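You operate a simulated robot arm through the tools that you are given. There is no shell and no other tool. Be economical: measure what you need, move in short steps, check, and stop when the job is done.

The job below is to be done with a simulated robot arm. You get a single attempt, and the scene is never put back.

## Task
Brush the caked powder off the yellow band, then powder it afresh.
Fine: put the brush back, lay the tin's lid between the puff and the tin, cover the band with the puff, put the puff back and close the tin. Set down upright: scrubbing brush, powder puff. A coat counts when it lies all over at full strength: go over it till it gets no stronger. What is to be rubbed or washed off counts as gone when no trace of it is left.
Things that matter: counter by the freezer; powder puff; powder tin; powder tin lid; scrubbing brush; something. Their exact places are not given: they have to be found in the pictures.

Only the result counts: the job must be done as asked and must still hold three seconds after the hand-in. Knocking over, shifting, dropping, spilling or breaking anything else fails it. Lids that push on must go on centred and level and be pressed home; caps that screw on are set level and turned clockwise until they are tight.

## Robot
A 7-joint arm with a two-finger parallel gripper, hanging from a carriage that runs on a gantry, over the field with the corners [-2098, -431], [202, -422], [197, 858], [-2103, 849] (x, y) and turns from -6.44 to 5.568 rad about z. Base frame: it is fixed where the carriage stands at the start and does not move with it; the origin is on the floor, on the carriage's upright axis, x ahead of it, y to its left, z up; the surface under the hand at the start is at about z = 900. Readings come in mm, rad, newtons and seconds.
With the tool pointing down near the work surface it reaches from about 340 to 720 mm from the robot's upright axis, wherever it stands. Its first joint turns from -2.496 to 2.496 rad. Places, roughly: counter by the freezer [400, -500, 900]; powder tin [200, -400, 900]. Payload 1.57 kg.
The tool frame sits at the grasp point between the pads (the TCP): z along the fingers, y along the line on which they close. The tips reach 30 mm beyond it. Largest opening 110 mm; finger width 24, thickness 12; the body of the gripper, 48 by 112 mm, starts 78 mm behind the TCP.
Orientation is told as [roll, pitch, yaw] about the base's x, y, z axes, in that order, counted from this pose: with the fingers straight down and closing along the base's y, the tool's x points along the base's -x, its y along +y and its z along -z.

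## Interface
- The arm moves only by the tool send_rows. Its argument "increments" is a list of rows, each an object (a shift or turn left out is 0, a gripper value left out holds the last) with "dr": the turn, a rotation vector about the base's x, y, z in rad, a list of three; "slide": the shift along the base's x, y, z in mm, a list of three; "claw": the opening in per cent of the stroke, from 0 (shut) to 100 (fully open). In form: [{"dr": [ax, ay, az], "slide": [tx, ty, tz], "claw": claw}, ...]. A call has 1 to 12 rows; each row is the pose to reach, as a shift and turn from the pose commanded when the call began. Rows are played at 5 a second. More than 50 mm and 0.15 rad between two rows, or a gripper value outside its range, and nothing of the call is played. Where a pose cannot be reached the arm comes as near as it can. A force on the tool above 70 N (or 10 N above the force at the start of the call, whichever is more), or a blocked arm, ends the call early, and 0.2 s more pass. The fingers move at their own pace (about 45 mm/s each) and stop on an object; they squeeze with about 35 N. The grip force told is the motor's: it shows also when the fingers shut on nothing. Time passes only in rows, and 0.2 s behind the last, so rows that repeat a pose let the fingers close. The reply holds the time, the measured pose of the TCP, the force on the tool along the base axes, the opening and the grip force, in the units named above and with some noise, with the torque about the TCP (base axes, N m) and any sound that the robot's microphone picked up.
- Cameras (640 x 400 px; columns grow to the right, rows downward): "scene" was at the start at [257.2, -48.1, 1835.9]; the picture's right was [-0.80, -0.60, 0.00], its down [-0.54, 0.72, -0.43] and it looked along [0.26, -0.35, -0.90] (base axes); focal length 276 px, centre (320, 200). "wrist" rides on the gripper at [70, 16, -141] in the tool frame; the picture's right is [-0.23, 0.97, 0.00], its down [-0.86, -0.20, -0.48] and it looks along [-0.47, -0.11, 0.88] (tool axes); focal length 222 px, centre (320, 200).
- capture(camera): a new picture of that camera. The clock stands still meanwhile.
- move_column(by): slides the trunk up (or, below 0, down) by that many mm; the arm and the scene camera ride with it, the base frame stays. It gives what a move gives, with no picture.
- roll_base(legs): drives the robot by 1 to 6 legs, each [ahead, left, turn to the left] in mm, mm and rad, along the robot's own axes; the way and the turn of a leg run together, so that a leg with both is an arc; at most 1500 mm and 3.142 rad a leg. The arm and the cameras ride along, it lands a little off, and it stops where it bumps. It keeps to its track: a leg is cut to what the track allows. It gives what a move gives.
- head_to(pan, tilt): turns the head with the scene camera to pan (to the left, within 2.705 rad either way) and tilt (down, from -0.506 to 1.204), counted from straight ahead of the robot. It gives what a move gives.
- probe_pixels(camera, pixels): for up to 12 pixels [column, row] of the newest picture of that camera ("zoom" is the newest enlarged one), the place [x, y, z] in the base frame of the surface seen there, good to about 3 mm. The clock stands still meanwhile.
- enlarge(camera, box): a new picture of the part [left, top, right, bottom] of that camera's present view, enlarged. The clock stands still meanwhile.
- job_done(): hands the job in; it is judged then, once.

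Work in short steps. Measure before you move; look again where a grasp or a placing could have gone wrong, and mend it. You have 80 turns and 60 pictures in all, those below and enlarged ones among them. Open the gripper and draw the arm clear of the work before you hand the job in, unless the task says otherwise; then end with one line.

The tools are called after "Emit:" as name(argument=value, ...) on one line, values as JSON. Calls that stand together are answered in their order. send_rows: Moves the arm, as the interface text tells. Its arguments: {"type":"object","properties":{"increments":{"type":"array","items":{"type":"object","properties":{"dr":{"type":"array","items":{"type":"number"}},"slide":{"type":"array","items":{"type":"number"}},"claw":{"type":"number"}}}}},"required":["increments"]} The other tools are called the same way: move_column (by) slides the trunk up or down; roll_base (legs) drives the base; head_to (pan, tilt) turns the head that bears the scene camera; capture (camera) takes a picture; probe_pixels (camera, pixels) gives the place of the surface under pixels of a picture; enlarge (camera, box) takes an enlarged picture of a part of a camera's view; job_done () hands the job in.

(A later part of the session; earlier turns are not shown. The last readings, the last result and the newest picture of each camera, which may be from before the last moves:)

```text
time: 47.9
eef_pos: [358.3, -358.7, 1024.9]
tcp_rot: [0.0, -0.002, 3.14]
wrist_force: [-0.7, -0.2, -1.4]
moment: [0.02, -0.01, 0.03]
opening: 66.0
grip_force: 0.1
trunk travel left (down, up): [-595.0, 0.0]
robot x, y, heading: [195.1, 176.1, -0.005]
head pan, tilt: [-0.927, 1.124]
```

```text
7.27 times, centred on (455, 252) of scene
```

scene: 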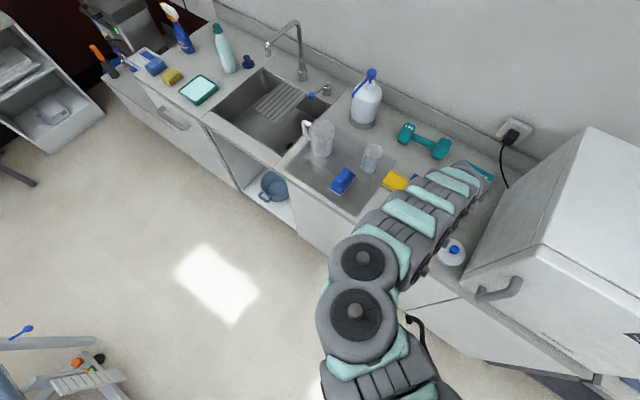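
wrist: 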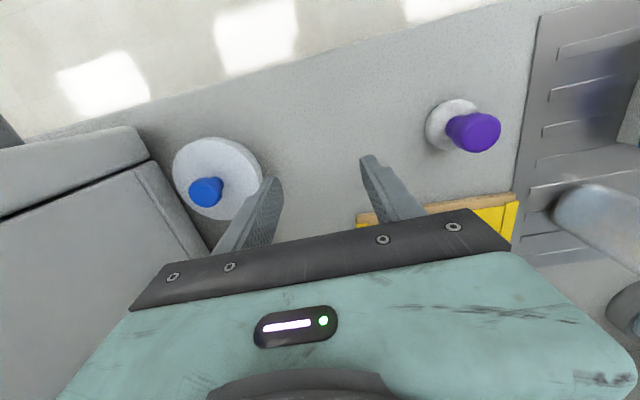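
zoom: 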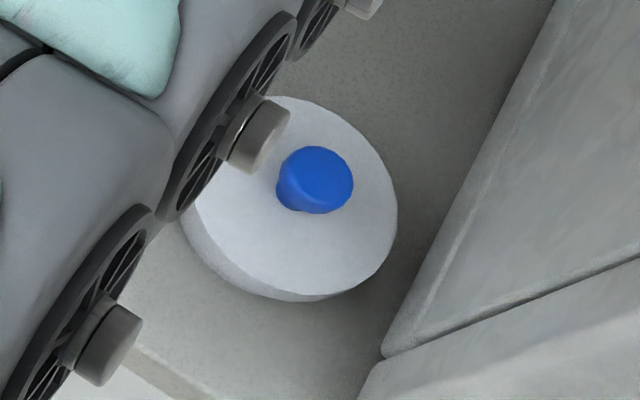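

The forearm is broad, so I measure its flank relative to the hand to judge clearance from the freezer when over the tin.

Emit:
probe_pixels(camera="zoom", pixels=[[265, 150], [290, 60], [365, 5], [110, 340], [190, 170], [315, 170], [340, 180], [150, 230]])

Emit:
probe_pixels(camera="scene", pixels=[[462, 165], [490, 178], [470, 190], [455, 210], [440, 235], [400, 190], [380, 215], [432, 180], [415, 280], [455, 200], [475, 192], [358, 260]])

```text
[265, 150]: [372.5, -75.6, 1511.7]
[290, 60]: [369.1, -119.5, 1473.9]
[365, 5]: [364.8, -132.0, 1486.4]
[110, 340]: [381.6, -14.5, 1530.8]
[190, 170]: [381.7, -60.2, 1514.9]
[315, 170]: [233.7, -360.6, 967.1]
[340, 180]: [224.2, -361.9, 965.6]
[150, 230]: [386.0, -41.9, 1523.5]
```

```text
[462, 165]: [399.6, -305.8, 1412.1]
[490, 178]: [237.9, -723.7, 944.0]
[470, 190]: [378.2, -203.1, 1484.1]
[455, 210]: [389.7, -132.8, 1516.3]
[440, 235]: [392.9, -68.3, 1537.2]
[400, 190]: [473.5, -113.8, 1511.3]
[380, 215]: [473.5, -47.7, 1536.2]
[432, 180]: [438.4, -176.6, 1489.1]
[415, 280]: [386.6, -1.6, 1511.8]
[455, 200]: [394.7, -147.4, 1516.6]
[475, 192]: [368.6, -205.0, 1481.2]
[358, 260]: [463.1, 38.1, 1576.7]
```

The forearm rides at z≈1480, far above the freezer top; only the slim wrist comes low. I move over the knob centre (232,-360) at z 1025.

Emit:
send_rows(increments=[{"slide": [-40, 0, 0]}, {"slide": [-80, -1, 0]}, {"slide": [-110, -1, 0]}, {"slide": [-126, -1, 0]}, {"slide": [-126, -1, 0]}])

Emit:
capture(camera="wrist")

```text
time: 49.1
eef_pos: [233.2, -359.9, 1024.7]
tcp_rot: [0.001, -0.002, 3.141]
wrist_force: [-0.2, 0.7, 0.7]
moment: [0.0, 0.01, -0.01]
opening: 66.0
grip_force: 0.1
trunk travel left (down, up): [-595.0, 0.0]
robot x, y, heading: [197.2, 176.6, -0.004]
head pan, tilt: [-0.927, 1.124]
```

```text
32 pictures are left
```

wrist: 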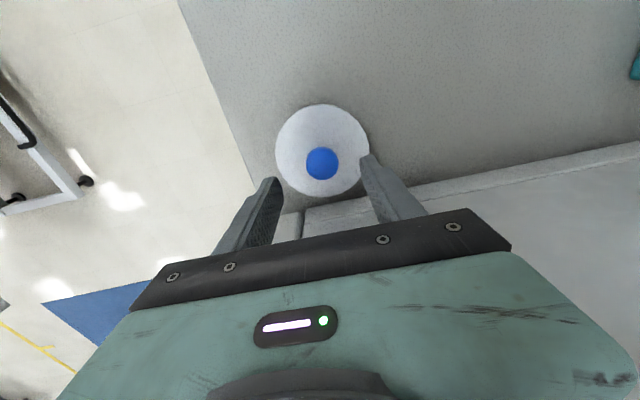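

Good view of the lid; I probe its rim and knob to centre the grip.

Emit:
enlarge(camera="wrist", box=[260, 90, 390, 210])

```text
3.33 times, centred on (325, 150) of wrist
```

zoom: 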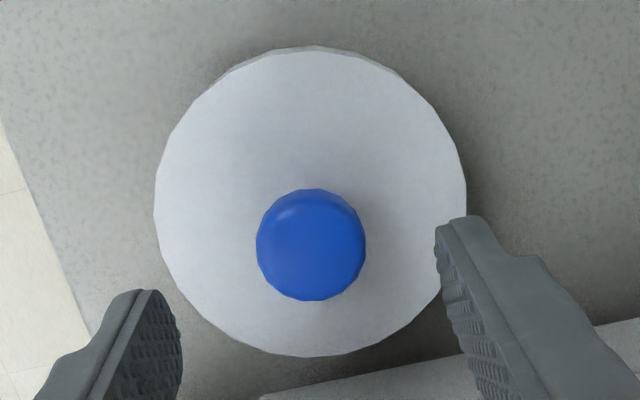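

Emit:
probe_pixels(camera="zoom", pixels=[[160, 215], [460, 195], [310, 60], [310, 350], [210, 105], [405, 310], [262, 245], [360, 245], [312, 205], [312, 295], [230, 200], [300, 53]])

```text
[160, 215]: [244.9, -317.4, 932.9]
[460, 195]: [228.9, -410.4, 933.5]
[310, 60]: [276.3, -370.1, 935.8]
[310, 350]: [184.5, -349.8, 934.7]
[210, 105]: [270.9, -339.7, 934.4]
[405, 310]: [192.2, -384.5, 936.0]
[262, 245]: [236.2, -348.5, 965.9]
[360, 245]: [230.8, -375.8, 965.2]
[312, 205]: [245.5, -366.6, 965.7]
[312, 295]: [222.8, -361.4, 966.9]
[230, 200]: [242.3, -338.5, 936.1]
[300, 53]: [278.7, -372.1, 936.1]
```

Knob centre ≈ (233,-362), Ø28. I descend to z≈969 and close, without lifting yet.

Emit:
send_rows(increments=[{"slide": [0, -2, -30]}, {"slide": [0, -2, -50]}, {"slide": [0, -2, -56]}, {"slide": [0, -2, -56], "claw": 10}, {"slide": [0, -2, -56], "claw": 0}, {"slide": [0, -2, -56], "claw": 0}, {"slide": [0, -2, -56], "claw": 0}])

Emit:
send_rows(increments=[{"slide": [0, 0, 2], "claw": 0}, {"slide": [0, 0, 5]}, {"slide": [0, 0, 10]}, {"slide": [0, 0, 20]}])

Emit:
capture(camera="wrist")

```text
time: 50.7
eef_pos: [231.5, -362.7, 968.2]
tcp_rot: [0.001, -0.002, 3.141]
wrist_force: [-0.2, -0.4, -1.0]
moment: [0.02, -0.01, -0.04]
opening: 30.3
grip_force: 29.1
trunk travel left (down, up): [-595.0, 0.0]
robot x, y, heading: [197.7, 176.8, -0.003]
head pan, tilt: [-0.927, 1.124]
```

```text
time: 51.7
eef_pos: [232.9, -363.5, 988.5]
tcp_rot: [0.0, -0.002, -3.142]
wrist_force: [0.6, 0.5, -0.3]
moment: [-0.01, 0.01, 0.01]
opening: 29.9
grip_force: 35.1
trunk travel left (down, up): [-595.0, 0.0]
robot x, y, heading: [197.3, 176.2, -0.001]
head pan, tilt: [-0.927, 1.124]
```

```text
30 pictures are left
```

wrist: 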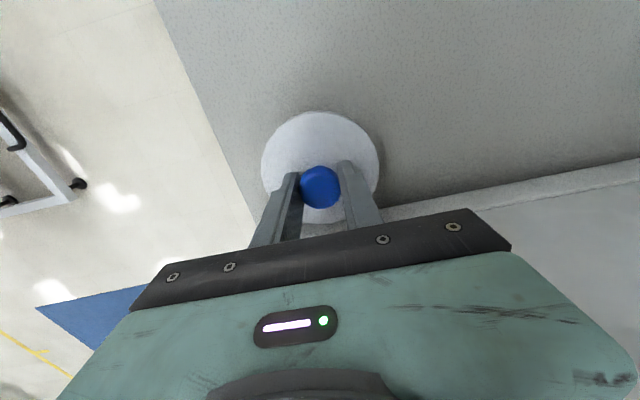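

The lid is gripped (30 mm) and rose; I lift further and check whether the tin stayed down.

Emit:
send_rows(increments=[{"slide": [0, 0, 25], "claw": 0}, {"slide": [30, 0, 30]}, {"slide": [60, 0, 30]}, {"slide": [60, 0, 30]}])

Emit:
enlarge(camera="scene", box=[400, 210, 500, 290])

Emit:
capture(camera="wrist")

```text
time: 52.7
eef_pos: [292.0, -361.1, 1018.0]
tcp_rot: [-0.002, -0.003, 3.142]
wrist_force: [-0.5, -0.3, 0.3]
moment: [0.0, 0.04, 0.01]
opening: 29.7
grip_force: 34.7
trunk travel left (down, up): [-595.0, 0.0]
robot x, y, heading: [198.0, 178.2, -0.005]
head pan, tilt: [-0.927, 1.124]
```

```text
5.00 times, centred on (450, 250) of scene
```

zoom: 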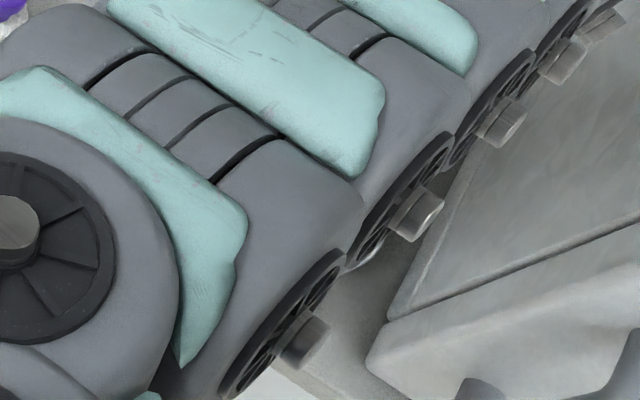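

```text
28 pictures are left
```

wrist: 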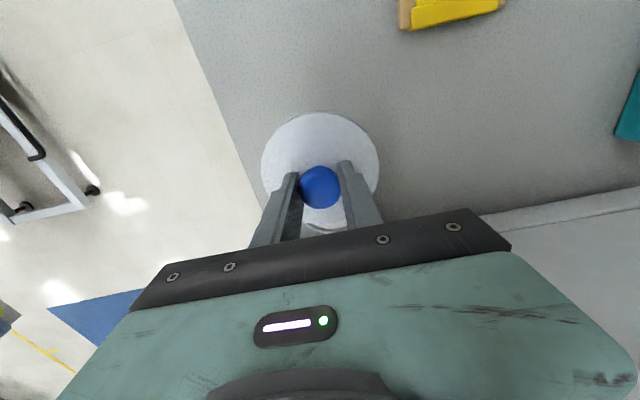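

Something remains at (318,230) where the tin stands. I carry the lid to (366,-360) and lower to z≈972, then look.

Emit:
send_rows(increments=[{"slide": [37, 0, 0], "claw": 0}, {"slide": [74, 1, 0]}, {"slide": [74, 1, -25]}, {"slide": [74, 1, -45]}, {"slide": [74, 1, -45]}])

Emit:
capture(camera="scene")

```text
time: 53.9
eef_pos: [366.3, -361.7, 973.1]
tcp_rot: [-0.001, -0.002, 3.141]
wrist_force: [-0.1, 0.0, 0.0]
moment: [-0.01, 0.0, 0.01]
opening: 29.9
grip_force: 34.2
trunk travel left (down, up): [-595.0, 0.0]
robot x, y, heading: [197.2, 180.3, -0.006]
head pan, tilt: [-0.927, 1.124]
```

```text
27 pictures are left
```

scene: 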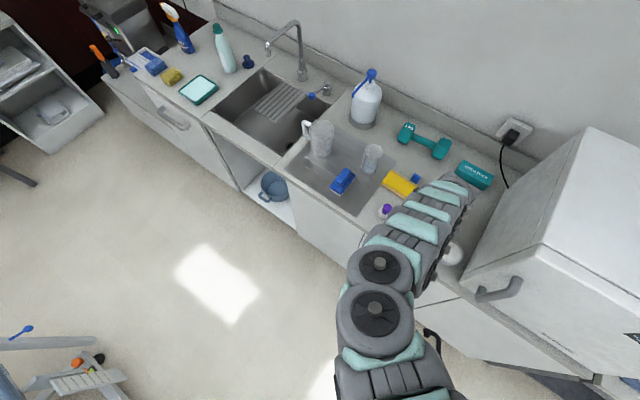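

The open tin is visible at (453,255), so the tin stayed. I enlarge it and lower the lid gently.

Emit:
enlarge(camera="scene", box=[425, 230, 485, 280])

Emit:
send_rows(increments=[{"slide": [0, 0, -8], "claw": 0}, {"slide": [0, 0, -14]}, {"slide": [0, 0, -18]}, {"slide": [0, 0, -20]}, {"slide": [0, 0, -22]}])

```text
8.00 times, centred on (455, 255) of scene
```

zoom: 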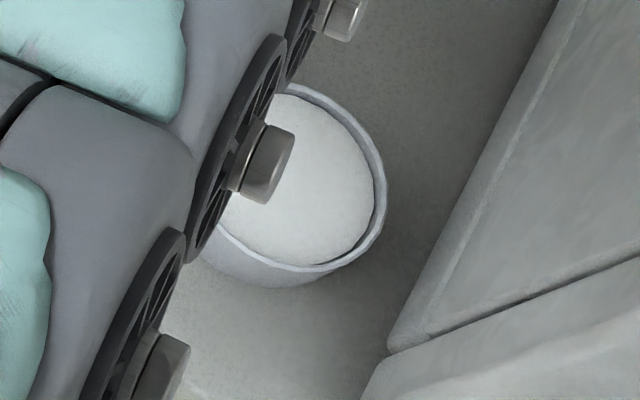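

```text
time: 55.1
eef_pos: [367.0, -360.6, 951.9]
tcp_rot: [0.001, -0.003, 3.14]
wrist_force: [0.7, 0.2, -0.3]
moment: [-0.04, 0.06, -0.02]
opening: 29.8
grip_force: 34.6
trunk travel left (down, up): [-595.0, 0.0]
robot x, y, heading: [195.1, 176.2, -0.008]
head pan, tilt: [-0.927, 1.124]
```

Open tin is full of white powder. I probe powder level and rim, and continue lowering the lid.

Emit:
probe_pixels(camera="zoom", pixels=[[310, 170], [340, 220], [300, 240], [372, 160], [382, 200], [330, 265], [260, 262], [310, 95]])

Emit:
send_rows(increments=[{"slide": [0, 0, -2], "claw": 0}, {"slide": [0, 0, -4]}, {"slide": [0, 0, -6]}, {"slide": [0, 0, -8]}])

```text
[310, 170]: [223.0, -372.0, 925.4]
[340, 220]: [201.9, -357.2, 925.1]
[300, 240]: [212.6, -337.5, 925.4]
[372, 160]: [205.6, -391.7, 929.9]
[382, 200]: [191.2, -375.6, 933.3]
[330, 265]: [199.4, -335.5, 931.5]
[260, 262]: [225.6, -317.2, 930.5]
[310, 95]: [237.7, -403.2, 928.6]
```

```text
time: 56.1
eef_pos: [367.6, -362.5, 945.2]
tcp_rot: [0.002, 0.002, 3.141]
wrist_force: [-1.8, 13.7, 44.2]
moment: [0.31, 0.04, 0.07]
opening: 30.1
grip_force: 35.2
trunk travel left (down, up): [-595.0, 0.0]
robot x, y, heading: [198.6, 176.1, -0.004]
head pan, tilt: [-0.927, 1.124]
```

Lid is on the counter. I ease off, open to 60 and rise.

Emit:
send_rows(increments=[{"slide": [0, 0, 2]}, {"slide": [0, 0, 2], "claw": 55}, {"slide": [0, 0, 2], "claw": 55}, {"slide": [0, 0, 2], "claw": 55}, {"slide": [0, 0, 30]}, {"slide": [0, 0, 60]}, {"slide": [0, 0, 80]}])

Emit:
capture(camera="wrist")

```text
time: 57.7
eef_pos: [366.5, -360.8, 1023.9]
tcp_rot: [0.001, 0.0, 3.139]
wrist_force: [-0.8, -0.1, -0.1]
moment: [-0.02, -0.02, 0.0]
opening: 60.6
grip_force: 0.0
trunk travel left (down, up): [-595.0, 0.0]
robot x, y, heading: [194.9, 177.2, -0.01]
head pan, tilt: [-0.927, 1.124]
```

```text
25 pictures are left
```

wrist: 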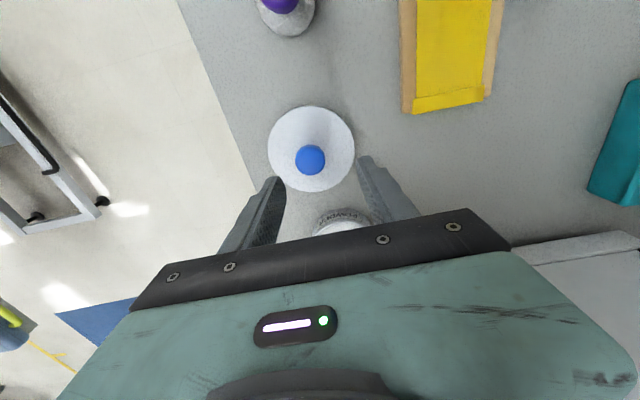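

Lid lies flat. On to the puff: move to (500,-358,1024) and look.

Emit:
send_rows(increments=[{"slide": [45, 0, 0]}, {"slide": [90, 1, 0]}, {"slide": [133, 2, 0]}, {"slide": [133, 2, 0]}])

Emit:
enlarge(camera="wrist", box=[240, 80, 400, 220])

```text
time: 58.7
eef_pos: [500.9, -361.2, 1025.2]
tcp_rot: [-0.001, -0.001, 3.14]
wrist_force: [-0.3, -0.8, -0.2]
moment: [-0.04, 0.02, -0.03]
opening: 60.6
grip_force: 0.0
trunk travel left (down, up): [-595.0, 0.0]
robot x, y, heading: [196.0, 177.5, -0.003]
head pan, tilt: [-0.927, 1.124]
```

```text
2.86 times, centred on (320, 150) of wrist
```

zoom: 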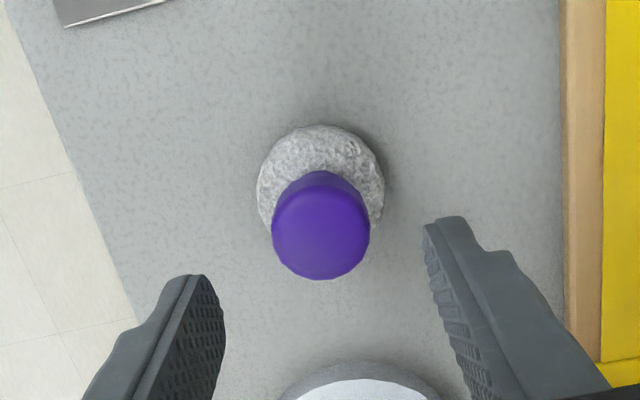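

Emit:
probe_pixels(camera="zoom", pixels=[[280, 230], [362, 230], [320, 190], [322, 268], [262, 190], [378, 190], [320, 130], [320, 150], [300, 178], [322, 230]])

```text
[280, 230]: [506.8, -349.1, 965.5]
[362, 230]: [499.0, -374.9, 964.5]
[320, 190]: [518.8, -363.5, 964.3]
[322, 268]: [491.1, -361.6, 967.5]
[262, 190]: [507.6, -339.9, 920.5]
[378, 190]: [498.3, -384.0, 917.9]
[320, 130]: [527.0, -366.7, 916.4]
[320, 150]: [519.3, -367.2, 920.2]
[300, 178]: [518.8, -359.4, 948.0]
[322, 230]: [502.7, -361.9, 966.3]
```

Puff knob centre ≈ (503,-362), top 966, pad Ø46 below 919. I descend to z≈958 and close.

Emit:
send_rows(increments=[{"slide": [2, -1, -35]}, {"slide": [2, -1, -58]}, {"slide": [2, -1, -67]}, {"slide": [2, -1, -67], "claw": 10}, {"slide": [2, -1, -67], "claw": 0}, {"slide": [2, -1, -67], "claw": 0}, {"slide": [2, -1, -67], "claw": 0}, {"slide": [2, -1, -67], "claw": 0}])

Emit:
send_rows(increments=[{"slide": [0, 0, 3], "claw": 0}, {"slide": [0, 0, 30]}, {"slide": [0, 0, 60]}, {"slide": [0, 0, 80]}])

Emit:
capture(camera="wrist")

```text
time: 60.5
eef_pos: [502.6, -360.0, 958.1]
tcp_rot: [0.002, -0.003, 3.141]
wrist_force: [-0.8, -0.7, 1.3]
moment: [-0.01, 0.02, -0.01]
opening: 32.1
grip_force: 35.3
trunk travel left (down, up): [-595.0, 0.0]
robot x, y, heading: [196.2, 176.0, -0.003]
head pan, tilt: [-0.927, 1.124]
```

```text
time: 61.5
eef_pos: [500.7, -358.8, 1038.1]
tcp_rot: [-0.002, -0.003, 3.14]
wrist_force: [-0.8, 0.2, -0.9]
moment: [-0.03, -0.01, -0.01]
opening: 32.1
grip_force: 34.4
trunk travel left (down, up): [-595.0, 0.0]
robot x, y, heading: [193.8, 179.8, -0.007]
head pan, tilt: [-0.927, 1.124]
```

```text
23 pictures are left
```

wrist: 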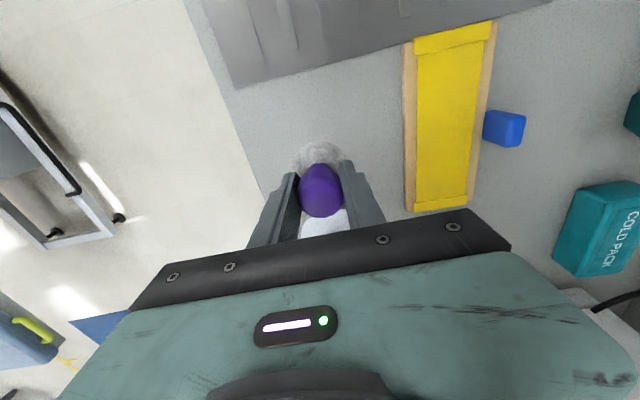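

Puff held. I carry it over the lid (knob top 943, puff bottom 980) to the tin at (232,-361) and lower to just above the powder.

Emit:
send_rows(increments=[{"slide": [-45, 0, 0], "claw": 0}, {"slide": [-90, 0, 0]}, {"slide": [-135, 0, 0]}, {"slide": [-180, 0, 0]}, {"slide": [-225, 0, 0]}, {"slide": [-271, 0, 0]}, {"slide": [-271, 0, 0]}, {"slide": [-271, 0, -30]}, {"slide": [-271, 0, -50]}])

Emit:
send_rows(increments=[{"slide": [0, 0, -2], "claw": 0}, {"slide": [0, 0, -4]}, {"slide": [0, 0, -6]}, {"slide": [0, 0, -8]}, {"slide": [0, 0, -10]}])

```text
time: 63.5
eef_pos: [230.7, -358.8, 985.1]
tcp_rot: [0.002, -0.003, 3.142]
wrist_force: [-1.6, 1.6, 4.5]
moment: [0.09, 0.03, 0.05]
opening: 31.7
grip_force: 35.1
trunk travel left (down, up): [-595.0, 0.0]
robot x, y, heading: [195.9, 177.6, -0.007]
head pan, tilt: [-0.927, 1.124]
```

```text
time: 64.8
eef_pos: [229.7, -361.1, 976.2]
tcp_rot: [0.002, -0.002, 3.14]
wrist_force: [2.2, 12.2, 42.4]
moment: [0.3, -0.08, 0.02]
opening: 32.4
grip_force: 35.2
trunk travel left (down, up): [-595.0, 0.0]
robot x, y, heading: [195.1, 178.5, -0.003]
head pan, tilt: [-0.927, 1.124]
stopped in row 5: the force on the tool passed its limit at 70 N (the readings are from after the stop); the commanded pose is now the measured one
```

The puff pressed firmly on the powder. I lift it out to travel height and look.

Emit:
send_rows(increments=[{"slide": [0, 0, 8], "claw": 0}, {"slide": [0, 0, 40]}, {"slide": [20, 0, 65]}, {"slide": [60, 0, 65]}, {"slide": [105, 0, 65]}, {"slide": [150, 0, 65]}, {"slide": [195, 0, 65]}, {"slide": [240, 0, 65]}])

Emit:
capture(camera="scene")

```text
time: 66.6
eef_pos: [470.9, -359.9, 1040.8]
tcp_rot: [0.0, -0.005, 3.141]
wrist_force: [0.1, 0.0, 0.4]
moment: [0.01, -0.05, 0.01]
opening: 32.4
grip_force: 34.9
trunk travel left (down, up): [-595.0, 0.0]
robot x, y, heading: [196.9, 175.4, -0.004]
head pan, tilt: [-0.927, 1.124]
```

```text
22 pictures are left
```

scene: 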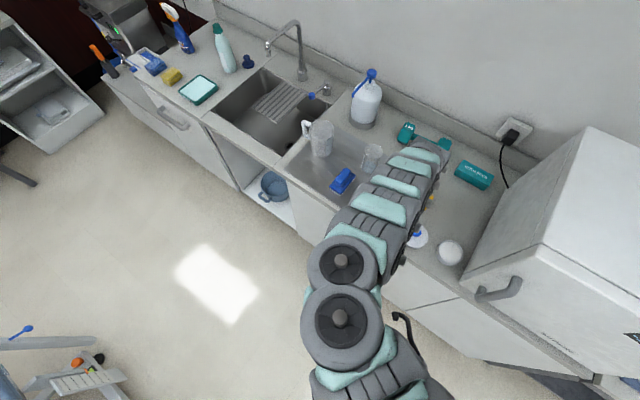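

Tin and lid are fine. I drive 140 mm to the right so the band is within reach (hand then ≈(471,-500), puff bottom 982, above the peg), and look.

Emit:
roll_base(legs=[[0, -140, 0]])

Emit:
capture(camera="wrist")

```text
time: 67.9
eef_pos: [468.7, -499.4, 1041.4]
tcp_rot: [0.001, -0.004, 3.138]
wrist_force: [-0.2, 0.0, -0.4]
moment: [0.02, 0.03, 0.0]
opening: 32.3
grip_force: 35.0
trunk travel left (down, up): [-595.0, 0.0]
robot x, y, heading: [196.3, 38.3, -0.011]
head pan, tilt: [-0.927, 1.124]
```

```text
21 pictures are left
```

wrist: 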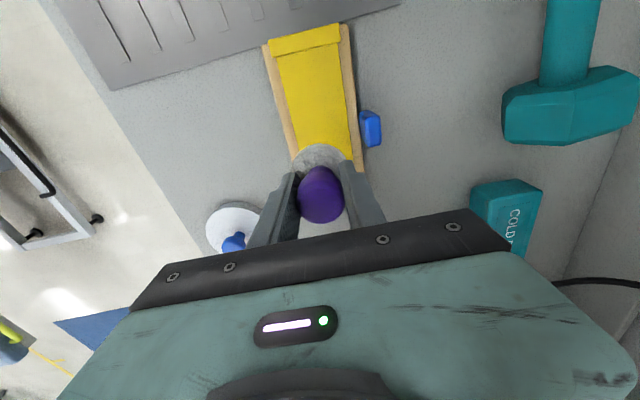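

Emit:
probe_pixels(camera="wrist", pixels=[[270, 48], [338, 32], [280, 65], [342, 55], [354, 140], [300, 140], [362, 120], [365, 138], [375, 125], [370, 112], [285, 120], [360, 165]])

```text
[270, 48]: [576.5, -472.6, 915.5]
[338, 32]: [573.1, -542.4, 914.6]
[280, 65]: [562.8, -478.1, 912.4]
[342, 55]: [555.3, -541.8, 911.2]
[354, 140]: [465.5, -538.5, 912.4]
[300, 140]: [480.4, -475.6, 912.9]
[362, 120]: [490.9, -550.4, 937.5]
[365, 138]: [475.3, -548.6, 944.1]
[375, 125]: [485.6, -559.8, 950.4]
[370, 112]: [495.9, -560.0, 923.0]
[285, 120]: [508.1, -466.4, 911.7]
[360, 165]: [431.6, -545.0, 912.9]
```

Strip now centred at y≈-506 (x=475), edges ±33; peg front at y≈-549. To keep the fingers off the peg I turn the hand to yaw -90° so they line up along x; I also check the cup's place.

Emit:
send_rows(increments=[{"dr": [0, 0, 0.143], "claw": 0}, {"dr": [0, 0, 0.286]}, {"dr": [0, 0, 0.429]}, {"dr": [0, 0, 0.571]}, {"dr": [0, 0, 0.714]}, {"dr": [0, 0, 0.857]}, {"dr": [0, 0, 1.0]}, {"dr": [0, 0, 1.143]}, {"dr": [0, 0, 1.286]}, {"dr": [0, 0, 1.429]}, {"dr": [0, 0, 1.5708]}, {"dr": [0, 0, 1.5708]}])

Emit:
capture(camera="wrist")

```text
time: 70.5
eef_pos: [468.6, -500.1, 1042.3]
tcp_rot: [0.001, -0.003, -1.575]
wrist_force: [-0.8, -0.2, -0.4]
moment: [0.0, 0.03, -0.04]
opening: 32.4
grip_force: 35.1
trunk travel left (down, up): [-595.0, 0.0]
robot x, y, heading: [196.4, 39.9, -0.008]
head pan, tilt: [-0.927, 1.124]
```

```text
20 pictures are left
```

wrist: 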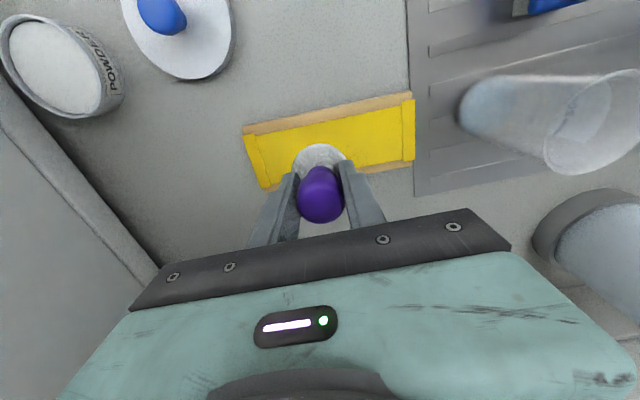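

Emit:
probe_pixels(camera="wrist", pixels=[[462, 110], [470, 95], [545, 150], [560, 110], [575, 170], [248, 138], [262, 185], [408, 100], [408, 155], [300, 130], [380, 112], [395, 158]])

Emit:
send_rows(increments=[{"slide": [6, 4, -30], "claw": 0}, {"slide": [6, 4, -55]}, {"slide": [6, 4, -65]}, {"slide": [6, 4, -67]}])

```text
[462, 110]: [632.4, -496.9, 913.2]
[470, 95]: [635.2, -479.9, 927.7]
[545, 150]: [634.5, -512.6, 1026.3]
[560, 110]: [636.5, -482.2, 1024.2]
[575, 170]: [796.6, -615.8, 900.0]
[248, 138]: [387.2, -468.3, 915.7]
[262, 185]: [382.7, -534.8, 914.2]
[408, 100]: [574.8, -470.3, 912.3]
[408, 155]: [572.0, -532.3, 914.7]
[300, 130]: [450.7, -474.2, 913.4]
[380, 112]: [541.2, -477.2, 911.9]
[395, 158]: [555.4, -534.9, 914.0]
```

```text
time: 71.5
eef_pos: [474.2, -495.4, 975.3]
tcp_rot: [0.002, -0.003, -1.575]
wrist_force: [-0.6, -0.4, -0.5]
moment: [0.0, 0.0, -0.01]
opening: 32.3
grip_force: 35.4
trunk travel left (down, up): [-595.0, 0.0]
robot x, y, heading: [194.1, 40.3, -0.002]
head pan, tilt: [-0.927, 1.124]
```

The cup starts at x≈632, so the far end is safe. I now lower the puff onto the band in small steps.

Emit:
send_rows(increments=[{"slide": [0, 0, -2], "claw": 0}, {"slide": [0, 0, -4]}, {"slide": [0, 0, -5]}, {"slide": [0, 0, -6]}])

```text
time: 72.5
eef_pos: [473.6, -495.5, 969.2]
tcp_rot: [-0.002, -0.001, -1.576]
wrist_force: [0.1, 0.2, -1.1]
moment: [-0.03, 0.0, -0.01]
opening: 32.2
grip_force: 35.2
trunk travel left (down, up): [-595.0, 0.0]
robot x, y, heading: [194.8, 43.5, -0.005]
head pan, tilt: [-0.927, 1.124]
```

Emit:
send_rows(increments=[{"slide": [0, 0, -1], "claw": 0}, {"slide": [0, 0, -2]}, {"slide": [0, 0, -3]}])

```text
time: 73.3
eef_pos: [475.2, -495.8, 966.9]
tcp_rot: [0.001, -0.001, -1.575]
wrist_force: [0.1, 0.3, -0.1]
moment: [0.02, -0.02, 0.02]
opening: 32.3
grip_force: 34.8
trunk travel left (down, up): [-595.0, 0.0]
robot x, y, heading: [196.5, 39.2, -0.005]
head pan, tilt: [-0.927, 1.124]
```

Still no contact; further down.

Emit:
send_rows(increments=[{"slide": [0, 0, -1], "claw": 0}, {"slide": [0, 0, -2]}, {"slide": [0, 0, -3]}])

```text
time: 74.1
eef_pos: [476.2, -495.4, 962.3]
tcp_rot: [0.001, -0.005, -1.577]
wrist_force: [-1.0, 2.4, 6.5]
moment: [0.14, 0.07, 0.02]
opening: 32.4
grip_force: 34.9
trunk travel left (down, up): [-595.0, 0.0]
robot x, y, heading: [196.6, 40.3, -0.006]
head pan, tilt: [-0.927, 1.124]
```

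Light contact (6.5 N) at z 962. First strokes along the near half of the band, full length.

Emit:
send_rows(increments=[{"slide": [0, 4, 0], "claw": 0}, {"slide": [27, 4, 0]}, {"slide": [54, 3, 0]}, {"slide": [82, 2, 0]}, {"slide": [54, 3, 0]}, {"slide": [27, 4, 0]}, {"slide": [0, 4, 0]}, {"slide": [-27, 5, 0]}, {"slide": [-54, 6, 0]}, {"slide": [-77, 6, 0]}, {"slide": [-40, 5, 0]}, {"slide": [0, 4, 0]}])

Emit:
capture(camera="wrist")

```text
time: 76.7
eef_pos: [472.8, -493.8, 963.2]
tcp_rot: [-0.001, -0.005, -1.576]
wrist_force: [-6.3, -0.3, 15.1]
moment: [0.05, 0.25, -0.02]
opening: 32.2
grip_force: 35.2
trunk travel left (down, up): [-595.0, 0.0]
robot x, y, heading: [194.6, 36.4, -0.005]
head pan, tilt: [-0.927, 1.124]
```

```text
19 pictures are left
```

wrist: 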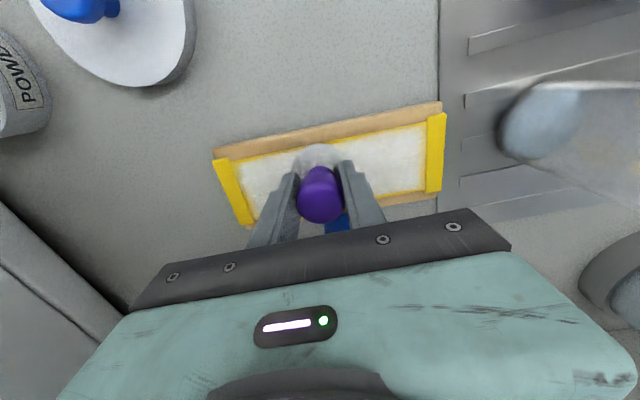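

The coat already spans most of the panel between the folds. Now the far half, there and back.

Emit:
send_rows(increments=[{"slide": [0, -12, 0], "claw": 0}, {"slide": [0, -22, 0]}, {"slide": [27, -23, 0]}, {"slide": [54, -24, 0]}, {"slide": [75, -24, 0]}, {"slide": [40, -23, 0]}, {"slide": [0, -22, 0]}, {"slide": [-30, -21, 0]}, {"slide": [-55, -20, 0]}, {"slide": [-74, -20, 0]}, {"slide": [-40, -21, 0]}, {"slide": [0, -22, 0]}])

Emit:
send_rows(increments=[{"slide": [0, 11, 0], "claw": 0}, {"slide": [27, 10, 0]}, {"slide": [54, 9, 0]}, {"slide": [77, 8, 0]}, {"slide": [77, 20, 0]}, {"slide": [40, 22, 0]}, {"slide": [0, 23, 0]}, {"slide": [-40, 24, 0]}, {"slide": [-75, 25, 0]}, {"slide": [-75, 12, 0]}, {"slide": [-40, 11, 0]}, {"slide": [0, 11, 0]}])

Emit:
enlarge(camera="wrist", box=[200, 80, 460, 240])

```text
time: 79.3
eef_pos: [480.7, -513.2, 963.8]
tcp_rot: [0.005, -0.002, -1.572]
wrist_force: [1.3, 1.0, 17.8]
moment: [-0.16, -0.08, -0.05]
opening: 32.2
grip_force: 35.0
out of reach, approached as far as the arm can: row 4, 5, 6
trunk travel left (down, up): [-595.0, 0.0]
robot x, y, heading: [192.3, 42.4, -0.004]
head pan, tilt: [-0.927, 1.124]
```

```text
time: 81.9
eef_pos: [473.3, -507.1, 962.7]
tcp_rot: [0.0, -0.008, -1.575]
wrist_force: [-7.8, -1.3, 27.7]
moment: [-0.11, 0.27, 0.0]
opening: 32.3
grip_force: 35.3
out of reach, approached as far as the arm can: row 4
trunk travel left (down, up): [-595.0, 0.0]
robot x, y, heading: [195.8, 38.9, -0.005]
head pan, tilt: [-0.927, 1.124]
```

```text
2.46 times, centred on (330, 160) of wrist
```

zoom: 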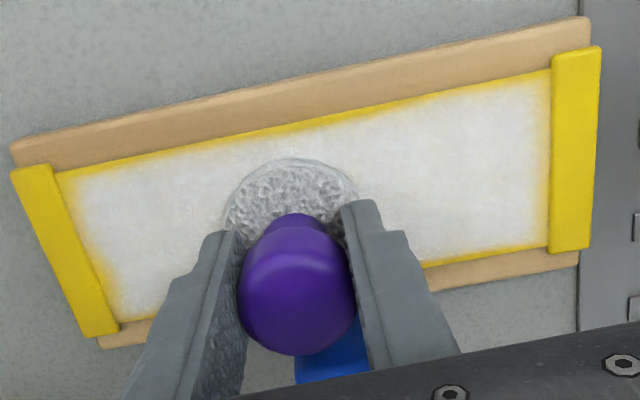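

Coat is nearly complete; a slight fringe remains at the edges. I lift and step back to see the whole panel.

Emit:
send_rows(increments=[{"slide": [0, 2, 30], "claw": 0}, {"slide": [0, 20, 60]}, {"slide": [0, 60, 60]}, {"slide": [0, 75, 60]}])

Emit:
enlarge(camera="wrist", box=[200, 120, 460, 280])

Emit:
capture(camera="scene")

```text
time: 82.9
eef_pos: [474.4, -428.6, 1024.1]
tcp_rot: [0.0, -0.003, -1.574]
wrist_force: [-0.5, -0.9, 0.5]
moment: [0.02, 0.01, 0.02]
opening: 32.2
grip_force: 35.1
trunk travel left (down, up): [-595.0, 0.0]
robot x, y, heading: [191.9, 42.7, -0.009]
head pan, tilt: [-0.927, 1.124]
```

```text
2.46 times, centred on (330, 200) of wrist
```

zoom: 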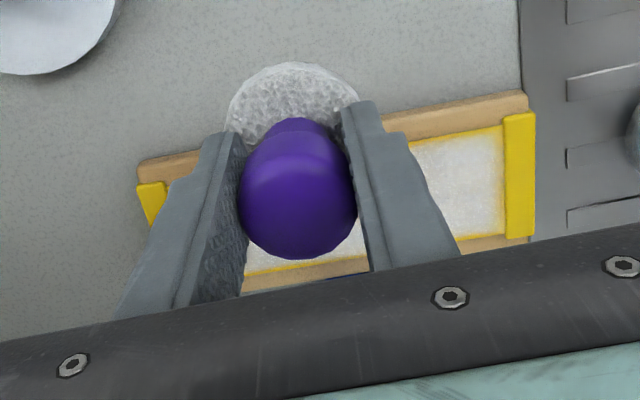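

```text
16 pictures are left
```

scene: 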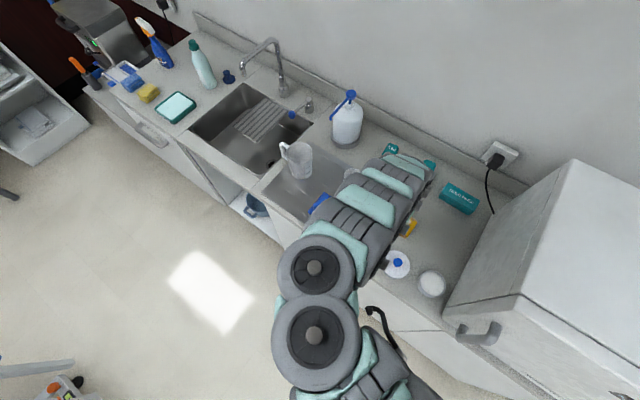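

To reach all corners I drive 30 mm to the right, then go over the near edge, the ends and the middle once more.

Emit:
roll_base(legs=[[0, -30, 0]])

Emit:
send_rows(increments=[{"slide": [0, -30, -35], "claw": 0}, {"slide": [0, -30, -60]}, {"slide": [42, -31, -60]}, {"slide": [84, -32, -60]}, {"slide": [84, -45, -60]}, {"slide": [42, -45, -60]}, {"slide": [0, -44, -60]}, {"slide": [-40, -43, -60]}, {"slide": [-78, -42, -60]}, {"slide": [-78, -28, -60]}, {"slide": [-40, -29, -60]}, {"slide": [0, -30, -60]}])

Emit:
enlarge(camera="wrist", box=[200, 80, 460, 240])

```text
time: 83.7
eef_pos: [472.8, -458.8, 1024.7]
tcp_rot: [-0.001, -0.003, -1.574]
wrist_force: [-0.1, 0.3, 0.1]
moment: [0.02, 0.01, 0.01]
opening: 32.0
grip_force: 34.0
trunk travel left (down, up): [-595.0, 0.0]
robot x, y, heading: [194.2, 6.9, -0.006]
head pan, tilt: [-0.927, 1.124]
```

```text
time: 86.3
eef_pos: [474.3, -492.0, 963.9]
tcp_rot: [0.0, -0.005, -1.575]
wrist_force: [-2.7, 0.5, 17.8]
moment: [-0.12, 0.07, 0.04]
opening: 32.1
grip_force: 35.2
trunk travel left (down, up): [-595.0, 0.0]
robot x, y, heading: [192.9, 10.0, -0.003]
head pan, tilt: [-0.927, 1.124]
```

```text
2.46 times, centred on (330, 160) of wrist
```

zoom: 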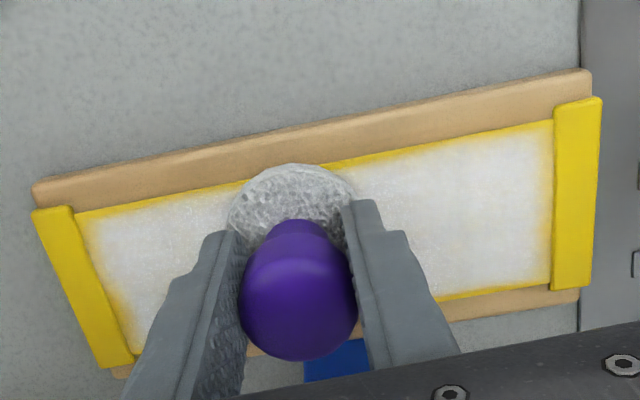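

Near side is uniform right up to its edge; the left far corner (110,300) still shows some yellow. Two passes on the far half including both ends.

Emit:
send_rows(increments=[{"slide": [0, -26, 0], "claw": 0}, {"slide": [-40, -26, 0]}, {"slide": [-82, -26, 0]}, {"slide": [-84, -10, 0]}, {"slide": [-82, -26, 0]}, {"slide": [-40, -26, 0]}, {"slide": [0, -26, 0]}, {"slide": [40, -28, 0]}, {"slide": [82, -30, 0]}, {"slide": [84, -14, 0]}, {"slide": [82, -30, 0]}, {"slide": [40, -28, 0]}])

Emit:
send_rows(increments=[{"slide": [-40, 2, 0], "claw": 0}, {"slide": [-80, 2, 0]}, {"slide": [-122, 2, 0]}, {"slide": [-122, 14, 0]}, {"slide": [-80, 14, 0]}, {"slide": [-40, 14, 0]}, {"slide": [0, 14, 0]}, {"slide": [42, 12, 0]}, {"slide": [44, 22, 0]}, {"slide": [0, 26, 0]}, {"slide": [-40, 28, 0]}, {"slide": [-80, 29, 0]}])

Emit:
enlarge(camera="wrist", box=[200, 80, 460, 240])

```text
time: 88.9
eef_pos: [513.6, -517.9, 964.2]
tcp_rot: [-0.001, -0.002, -1.576]
wrist_force: [-0.4, -1.3, 7.5]
moment: [-0.19, 0.0, -0.03]
opening: 32.2
grip_force: 35.4
trunk travel left (down, up): [-595.0, 0.0]
robot x, y, heading: [196.9, 6.7, -0.008]
head pan, tilt: [-0.927, 1.124]
```

```text
time: 91.5
eef_pos: [436.1, -487.2, 962.9]
tcp_rot: [-0.002, -0.004, -1.574]
wrist_force: [-0.9, 0.7, 6.8]
moment: [-0.13, 0.09, -0.05]
opening: 32.3
grip_force: 34.6
trunk travel left (down, up): [-595.0, 0.0]
robot x, y, heading: [195.7, 9.5, -0.008]
head pan, tilt: [-0.927, 1.124]
```

```text
2.46 times, centred on (330, 160) of wrist
```

zoom: 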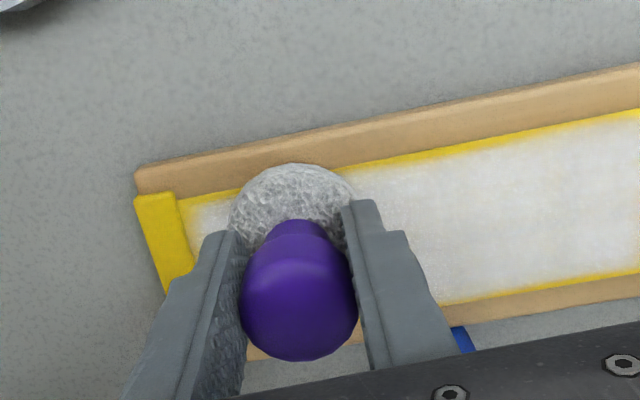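

Coat looks uniform. I lift, drive 170 mm left (hand then ≈(436,-317)), and check the band with the scene camera.

Emit:
send_rows(increments=[{"slide": [0, 0, 30], "claw": 0}, {"slide": [0, 0, 58]}, {"slide": [20, 0, 58]}, {"slide": [40, 0, 58]}])

Emit:
roll_base(legs=[[0, 170, 0]])

Emit:
capture(camera="scene")

Emit:
enlarge(camera="scene", box=[370, 165, 430, 205])

```text
time: 92.5
eef_pos: [473.5, -487.5, 1023.1]
tcp_rot: [-0.001, -0.004, -1.574]
wrist_force: [-1.4, 0.5, 0.0]
moment: [0.01, -0.05, 0.0]
opening: 32.2
grip_force: 35.2
trunk travel left (down, up): [-595.0, 0.0]
robot x, y, heading: [196.9, 9.0, -0.009]
head pan, tilt: [-0.927, 1.124]
```

```text
time: 94.0
eef_pos: [474.2, -315.0, 1023.4]
tcp_rot: [0.0, -0.003, -1.575]
wrist_force: [-0.2, 0.2, -0.7]
moment: [0.02, 0.01, -0.03]
opening: 32.5
grip_force: 34.9
trunk travel left (down, up): [-595.0, 0.0]
robot x, y, heading: [197.4, 183.1, -0.012]
head pan, tilt: [-0.927, 1.124]
```

```text
13 pictures are left
```

scene: 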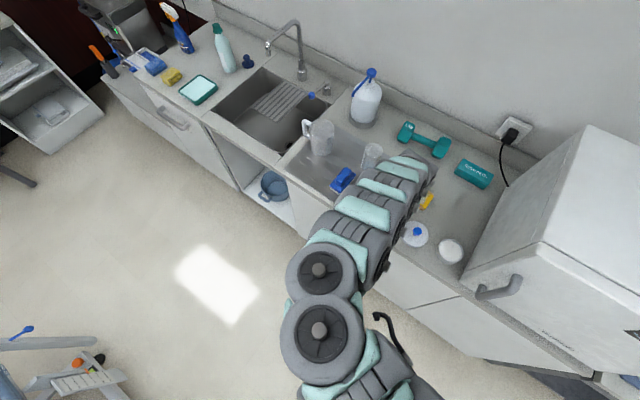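

```text
10.00 times, centred on (400, 185) of scene
```

zoom: 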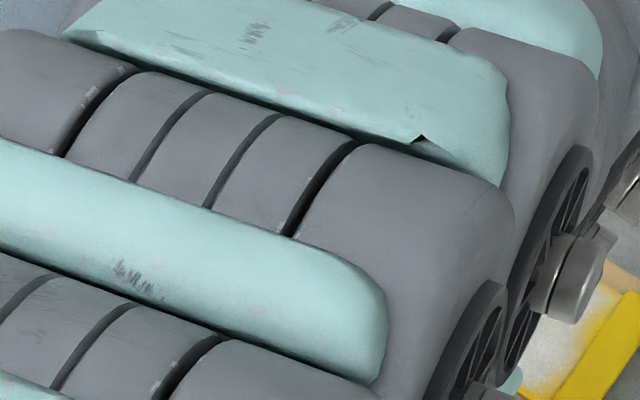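

The near-x end of the coat (zoom lower right) may have a weak fringe. I swing the arm 120 mm towards +x to uncover the band and look.

Emit:
send_rows(increments=[{"slide": [40, 0, 0], "claw": 0}, {"slide": [80, 0, 0]}, {"slide": [120, 5, 0]}, {"slide": [150, 10, 0]}])

Emit:
enlarge(camera="scene", box=[370, 160, 450, 215])

```text
time: 95.0
eef_pos: [626.0, -305.6, 1021.5]
tcp_rot: [-0.001, -0.001, -1.577]
wrist_force: [-0.5, -0.1, -0.7]
moment: [-0.01, -0.05, 0.0]
opening: 32.2
grip_force: 35.0
trunk travel left (down, up): [-595.0, 0.0]
robot x, y, heading: [197.2, 184.4, -0.003]
head pan, tilt: [-0.927, 1.124]
```

```text
7.27 times, centred on (410, 188) of scene
```

zoom: 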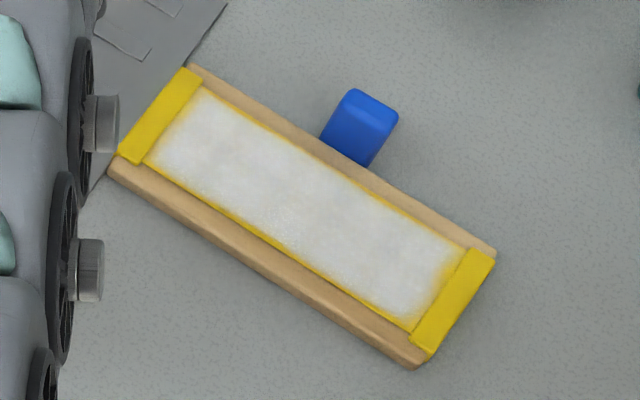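

The coat is even except a weak fringe at the low-x end (zoom 450,265 – 410,325). I re-dip the puff: travel to the tin turning back to yaw -180° on the way, dab lightly, and rise.

Emit:
send_rows(increments=[{"slide": [-33, -15, 0], "dr": [0, 0, -0.131], "claw": 0}, {"slide": [-66, -30, 0], "dr": [0, 0, -0.262]}, {"slide": [-99, -45, 0], "dr": [0, 0, -0.393]}, {"slide": [-132, -56, 0], "dr": [0, 0, -0.524]}, {"slide": [-165, -56, 0], "dr": [0, 0, -0.655]}, {"slide": [-198, -56, 0], "dr": [0, 0, -0.786]}, {"slide": [-231, -56, 0], "dr": [0, 0, -0.917]}, {"slide": [-264, -56, 0], "dr": [0, 0, -1.048]}, {"slide": [-297, -56, 0], "dr": [0, 0, -1.179]}, {"slide": [-330, -56, 0], "dr": [0, 0, -1.31]}, {"slide": [-362, -56, 0], "dr": [0, 0, -1.441]}, {"slide": [-393, -56, 0], "dr": [0, 0, -1.571]}])

Emit:
send_rows(increments=[{"slide": [0, 0, -30], "claw": 0}, {"slide": [0, 0, -44]}, {"slide": [0, 0, -47]}, {"slide": [0, 0, -49]}, {"slide": [0, 0, -50.5]}, {"slide": [0, 0, -50.5]}, {"slide": [0, 0, -20]}, {"slide": [0, 0, 0]}])

```text
time: 97.6
eef_pos: [232.2, -359.4, 1022.8]
tcp_rot: [0.0, -0.002, 3.135]
wrist_force: [0.8, -0.6, -0.5]
moment: [-0.02, 0.03, 0.0]
opening: 32.1
grip_force: 35.0
trunk travel left (down, up): [-595.0, 0.0]
robot x, y, heading: [196.7, 183.4, -0.008]
head pan, tilt: [-0.927, 1.124]
```

```text
time: 98.6
eef_pos: [231.2, -361.1, 978.3]
tcp_rot: [0.0, -0.001, 3.135]
wrist_force: [3.3, 16.0, 47.4]
moment: [0.26, 0.33, -0.11]
opening: 32.4
grip_force: 34.8
trunk travel left (down, up): [-595.0, 0.0]
robot x, y, heading: [197.3, 180.7, -0.01]
head pan, tilt: [-0.927, 1.124]
stopped in row 4: the force on the tool passed its limit at 76 N (the readings are from after the stop); the commanded pose is now the measured one
```

Dabbed (it stopped on force, as guarded). I lift out, travel to x≈423, drive right 140 mm, and work the low-x end of the band.

Emit:
send_rows(increments=[{"slide": [0, 0, 10], "claw": 0}, {"slide": [0, 0, 45]}, {"slide": [45, 0, 45]}, {"slide": [90, 0, 45]}, {"slide": [135, 0, 45]}, {"slide": [165, 0, 45]}, {"slide": [192, 0, 45]}])

Emit:
roll_base(legs=[[0, -140, 0]])

Emit:
send_rows(increments=[{"slide": [0, 0, -40], "claw": 0}, {"slide": [0, 0, -58]}, {"slide": [0, 0, -60]}, {"slide": [-8, 10, -60]}, {"slide": [-14, 16, -60]}, {"slide": [-20, 10, -60]}, {"slide": [-20, 0, -60]}, {"slide": [-20, -10, -60]}, {"slide": [-14, -14, -60]}, {"slide": [-4, -14, -60]}, {"slide": [0, -6, -60]}, {"slide": [0, 8, -60]}])

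Emit:
capture(camera="wrist")

```text
time: 100.2
eef_pos: [423.5, -362.2, 1019.8]
tcp_rot: [0.001, -0.004, 3.135]
wrist_force: [0.0, 0.0, -0.4]
moment: [0.0, -0.02, 0.0]
opening: 32.2
grip_force: 34.7
trunk travel left (down, up): [-595.0, 0.0]
robot x, y, heading: [197.3, 186.0, -0.008]
head pan, tilt: [-0.927, 1.124]
```

```text
time: 101.5
eef_pos: [420.9, -501.5, 1021.6]
tcp_rot: [0.001, -0.003, 3.136]
wrist_force: [0.1, 0.3, -1.4]
moment: [-0.03, -0.02, 0.02]
opening: 32.5
grip_force: 35.2
trunk travel left (down, up): [-595.0, 0.0]
robot x, y, heading: [195.3, 46.4, -0.008]
head pan, tilt: [-0.927, 1.124]
```

```text
time: 103.2
eef_pos: [403.8, -505.3, 962.6]
tcp_rot: [-0.003, 0.001, 3.134]
wrist_force: [0.9, 11.4, 35.3]
moment: [0.15, 0.26, -0.04]
opening: 32.5
grip_force: 35.3
trunk travel left (down, up): [-595.0, 0.0]
robot x, y, heading: [197.3, 45.5, -0.003]
head pan, tilt: [-0.927, 1.124]
stopped in row 8: the force on the tool passed its limit at 77 N (the readings are from after the stop); the commanded pose is now the measured one
```

```text
10 pictures are left
```

wrist: 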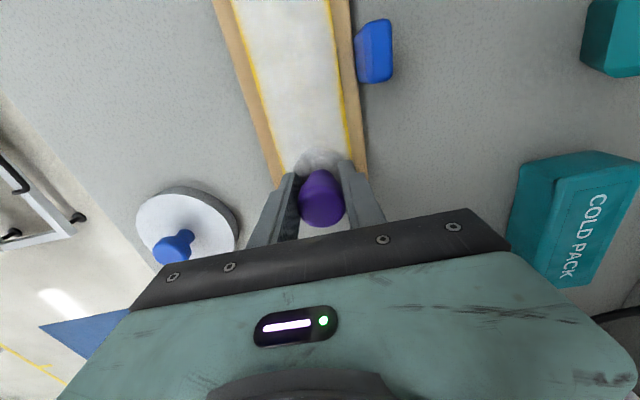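

The end is being covered; the fold raised the force. I ease 0.7 mm and finish that end, then one more full pass with the fresh powder.

Emit:
send_rows(increments=[{"slide": [3, -6, 0.7], "claw": 0}, {"slide": [8, -9, 0.7]}, {"slide": [18, -9, 0.7]}, {"slide": [22, 0, 0.7]}, {"slide": [22, 14, 0.7]}, {"slide": [12, 17, 0.7]}, {"slide": [4, 14, 0.7]}, {"slide": [4, 0, 0.7]}, {"slide": [20, 5, 0.7]}, {"slide": [22, -7, 0.7]}, {"slide": [50, -7, 0.7]}, {"slide": [90, -8, 0.7]}])

Emit:
send_rows(increments=[{"slide": [25, -1, 0], "claw": 0}, {"slide": [48, -1, 0]}, {"slide": [52, 12, 0]}, {"slide": [52, 22, 0]}, {"slide": [25, 23, 0]}, {"slide": [-10, 24, 0]}, {"slide": [-48, 26, 0]}, {"slide": [-80, 26, 0]}, {"slide": [-80, 10, 0]}, {"slide": [-40, 12, 0]}, {"slide": [0, 11, 0]}, {"slide": [0, 11, 30]}])

Emit:
enlarge(camera="wrist", box=[200, 60, 440, 240])

```text
time: 105.8
eef_pos: [493.0, -511.6, 963.2]
tcp_rot: [-0.001, -0.002, 3.139]
wrist_force: [-2.5, -1.4, 11.1]
moment: [-0.17, 0.2, 0.04]
opening: 32.1
grip_force: 35.0
trunk travel left (down, up): [-595.0, 0.0]
robot x, y, heading: [192.7, 41.7, -0.006]
head pan, tilt: [-0.927, 1.124]
```

```text
time: 108.4
eef_pos: [490.6, -501.1, 992.6]
tcp_rot: [-0.004, -0.003, 3.134]
wrist_force: [-0.1, 0.4, 0.1]
moment: [-0.04, -0.04, -0.04]
opening: 32.2
grip_force: 35.0
out of reach, approached as far as the arm can: row 1, 2, 3
trunk travel left (down, up): [-595.0, 0.0]
robot x, y, heading: [195.7, 40.9, -0.005]
head pan, tilt: [-0.927, 1.124]
```

```text
2.22 times, centred on (320, 150) of wrist
```

zoom: 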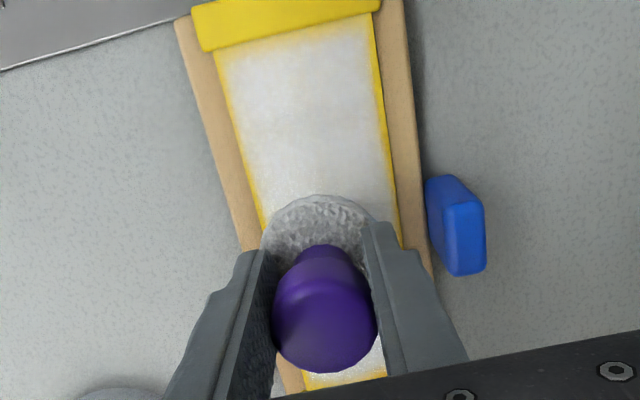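

The coat looks full. I lift, drive 140 mm left and lower the puff to just above its old place (502,-361).

Emit:
send_rows(increments=[{"slide": [0, 0, 15], "claw": 0}, {"slide": [0, 0, 29]}])

Emit:
roll_base(legs=[[0, 140, 0]])

Emit:
send_rows(increments=[{"slide": [11, 0, 0], "claw": 0}, {"slide": [11, 0, -40]}, {"slide": [11, 0, -64]}, {"slide": [11, 0, -66]}])

```text
time: 109.0
eef_pos: [492.5, -500.8, 1021.3]
tcp_rot: [-0.003, -0.004, 3.135]
wrist_force: [-0.3, 0.3, -0.1]
moment: [0.0, -0.02, -0.01]
opening: 32.1
grip_force: 35.2
trunk travel left (down, up): [-595.0, 0.0]
robot x, y, heading: [195.8, 42.7, -0.004]
head pan, tilt: [-0.927, 1.124]
```

```text
time: 110.4
eef_pos: [490.7, -362.6, 1021.3]
tcp_rot: [-0.002, -0.002, 3.132]
wrist_force: [-0.6, -0.1, -0.7]
moment: [-0.02, -0.03, -0.02]
opening: 32.1
grip_force: 35.3
trunk travel left (down, up): [-595.0, 0.0]
robot x, y, heading: [195.1, 184.7, -0.012]
head pan, tilt: [-0.927, 1.124]
```

```text
time: 111.4
eef_pos: [501.7, -361.9, 954.3]
tcp_rot: [-0.004, -0.003, 3.132]
wrist_force: [-0.7, 0.7, 0.3]
moment: [0.01, -0.03, 0.0]
opening: 32.1
grip_force: 35.2
trunk travel left (down, up): [-595.0, 0.0]
robot x, y, heading: [198.6, 185.7, -0.009]
head pan, tilt: [-0.927, 1.124]
```

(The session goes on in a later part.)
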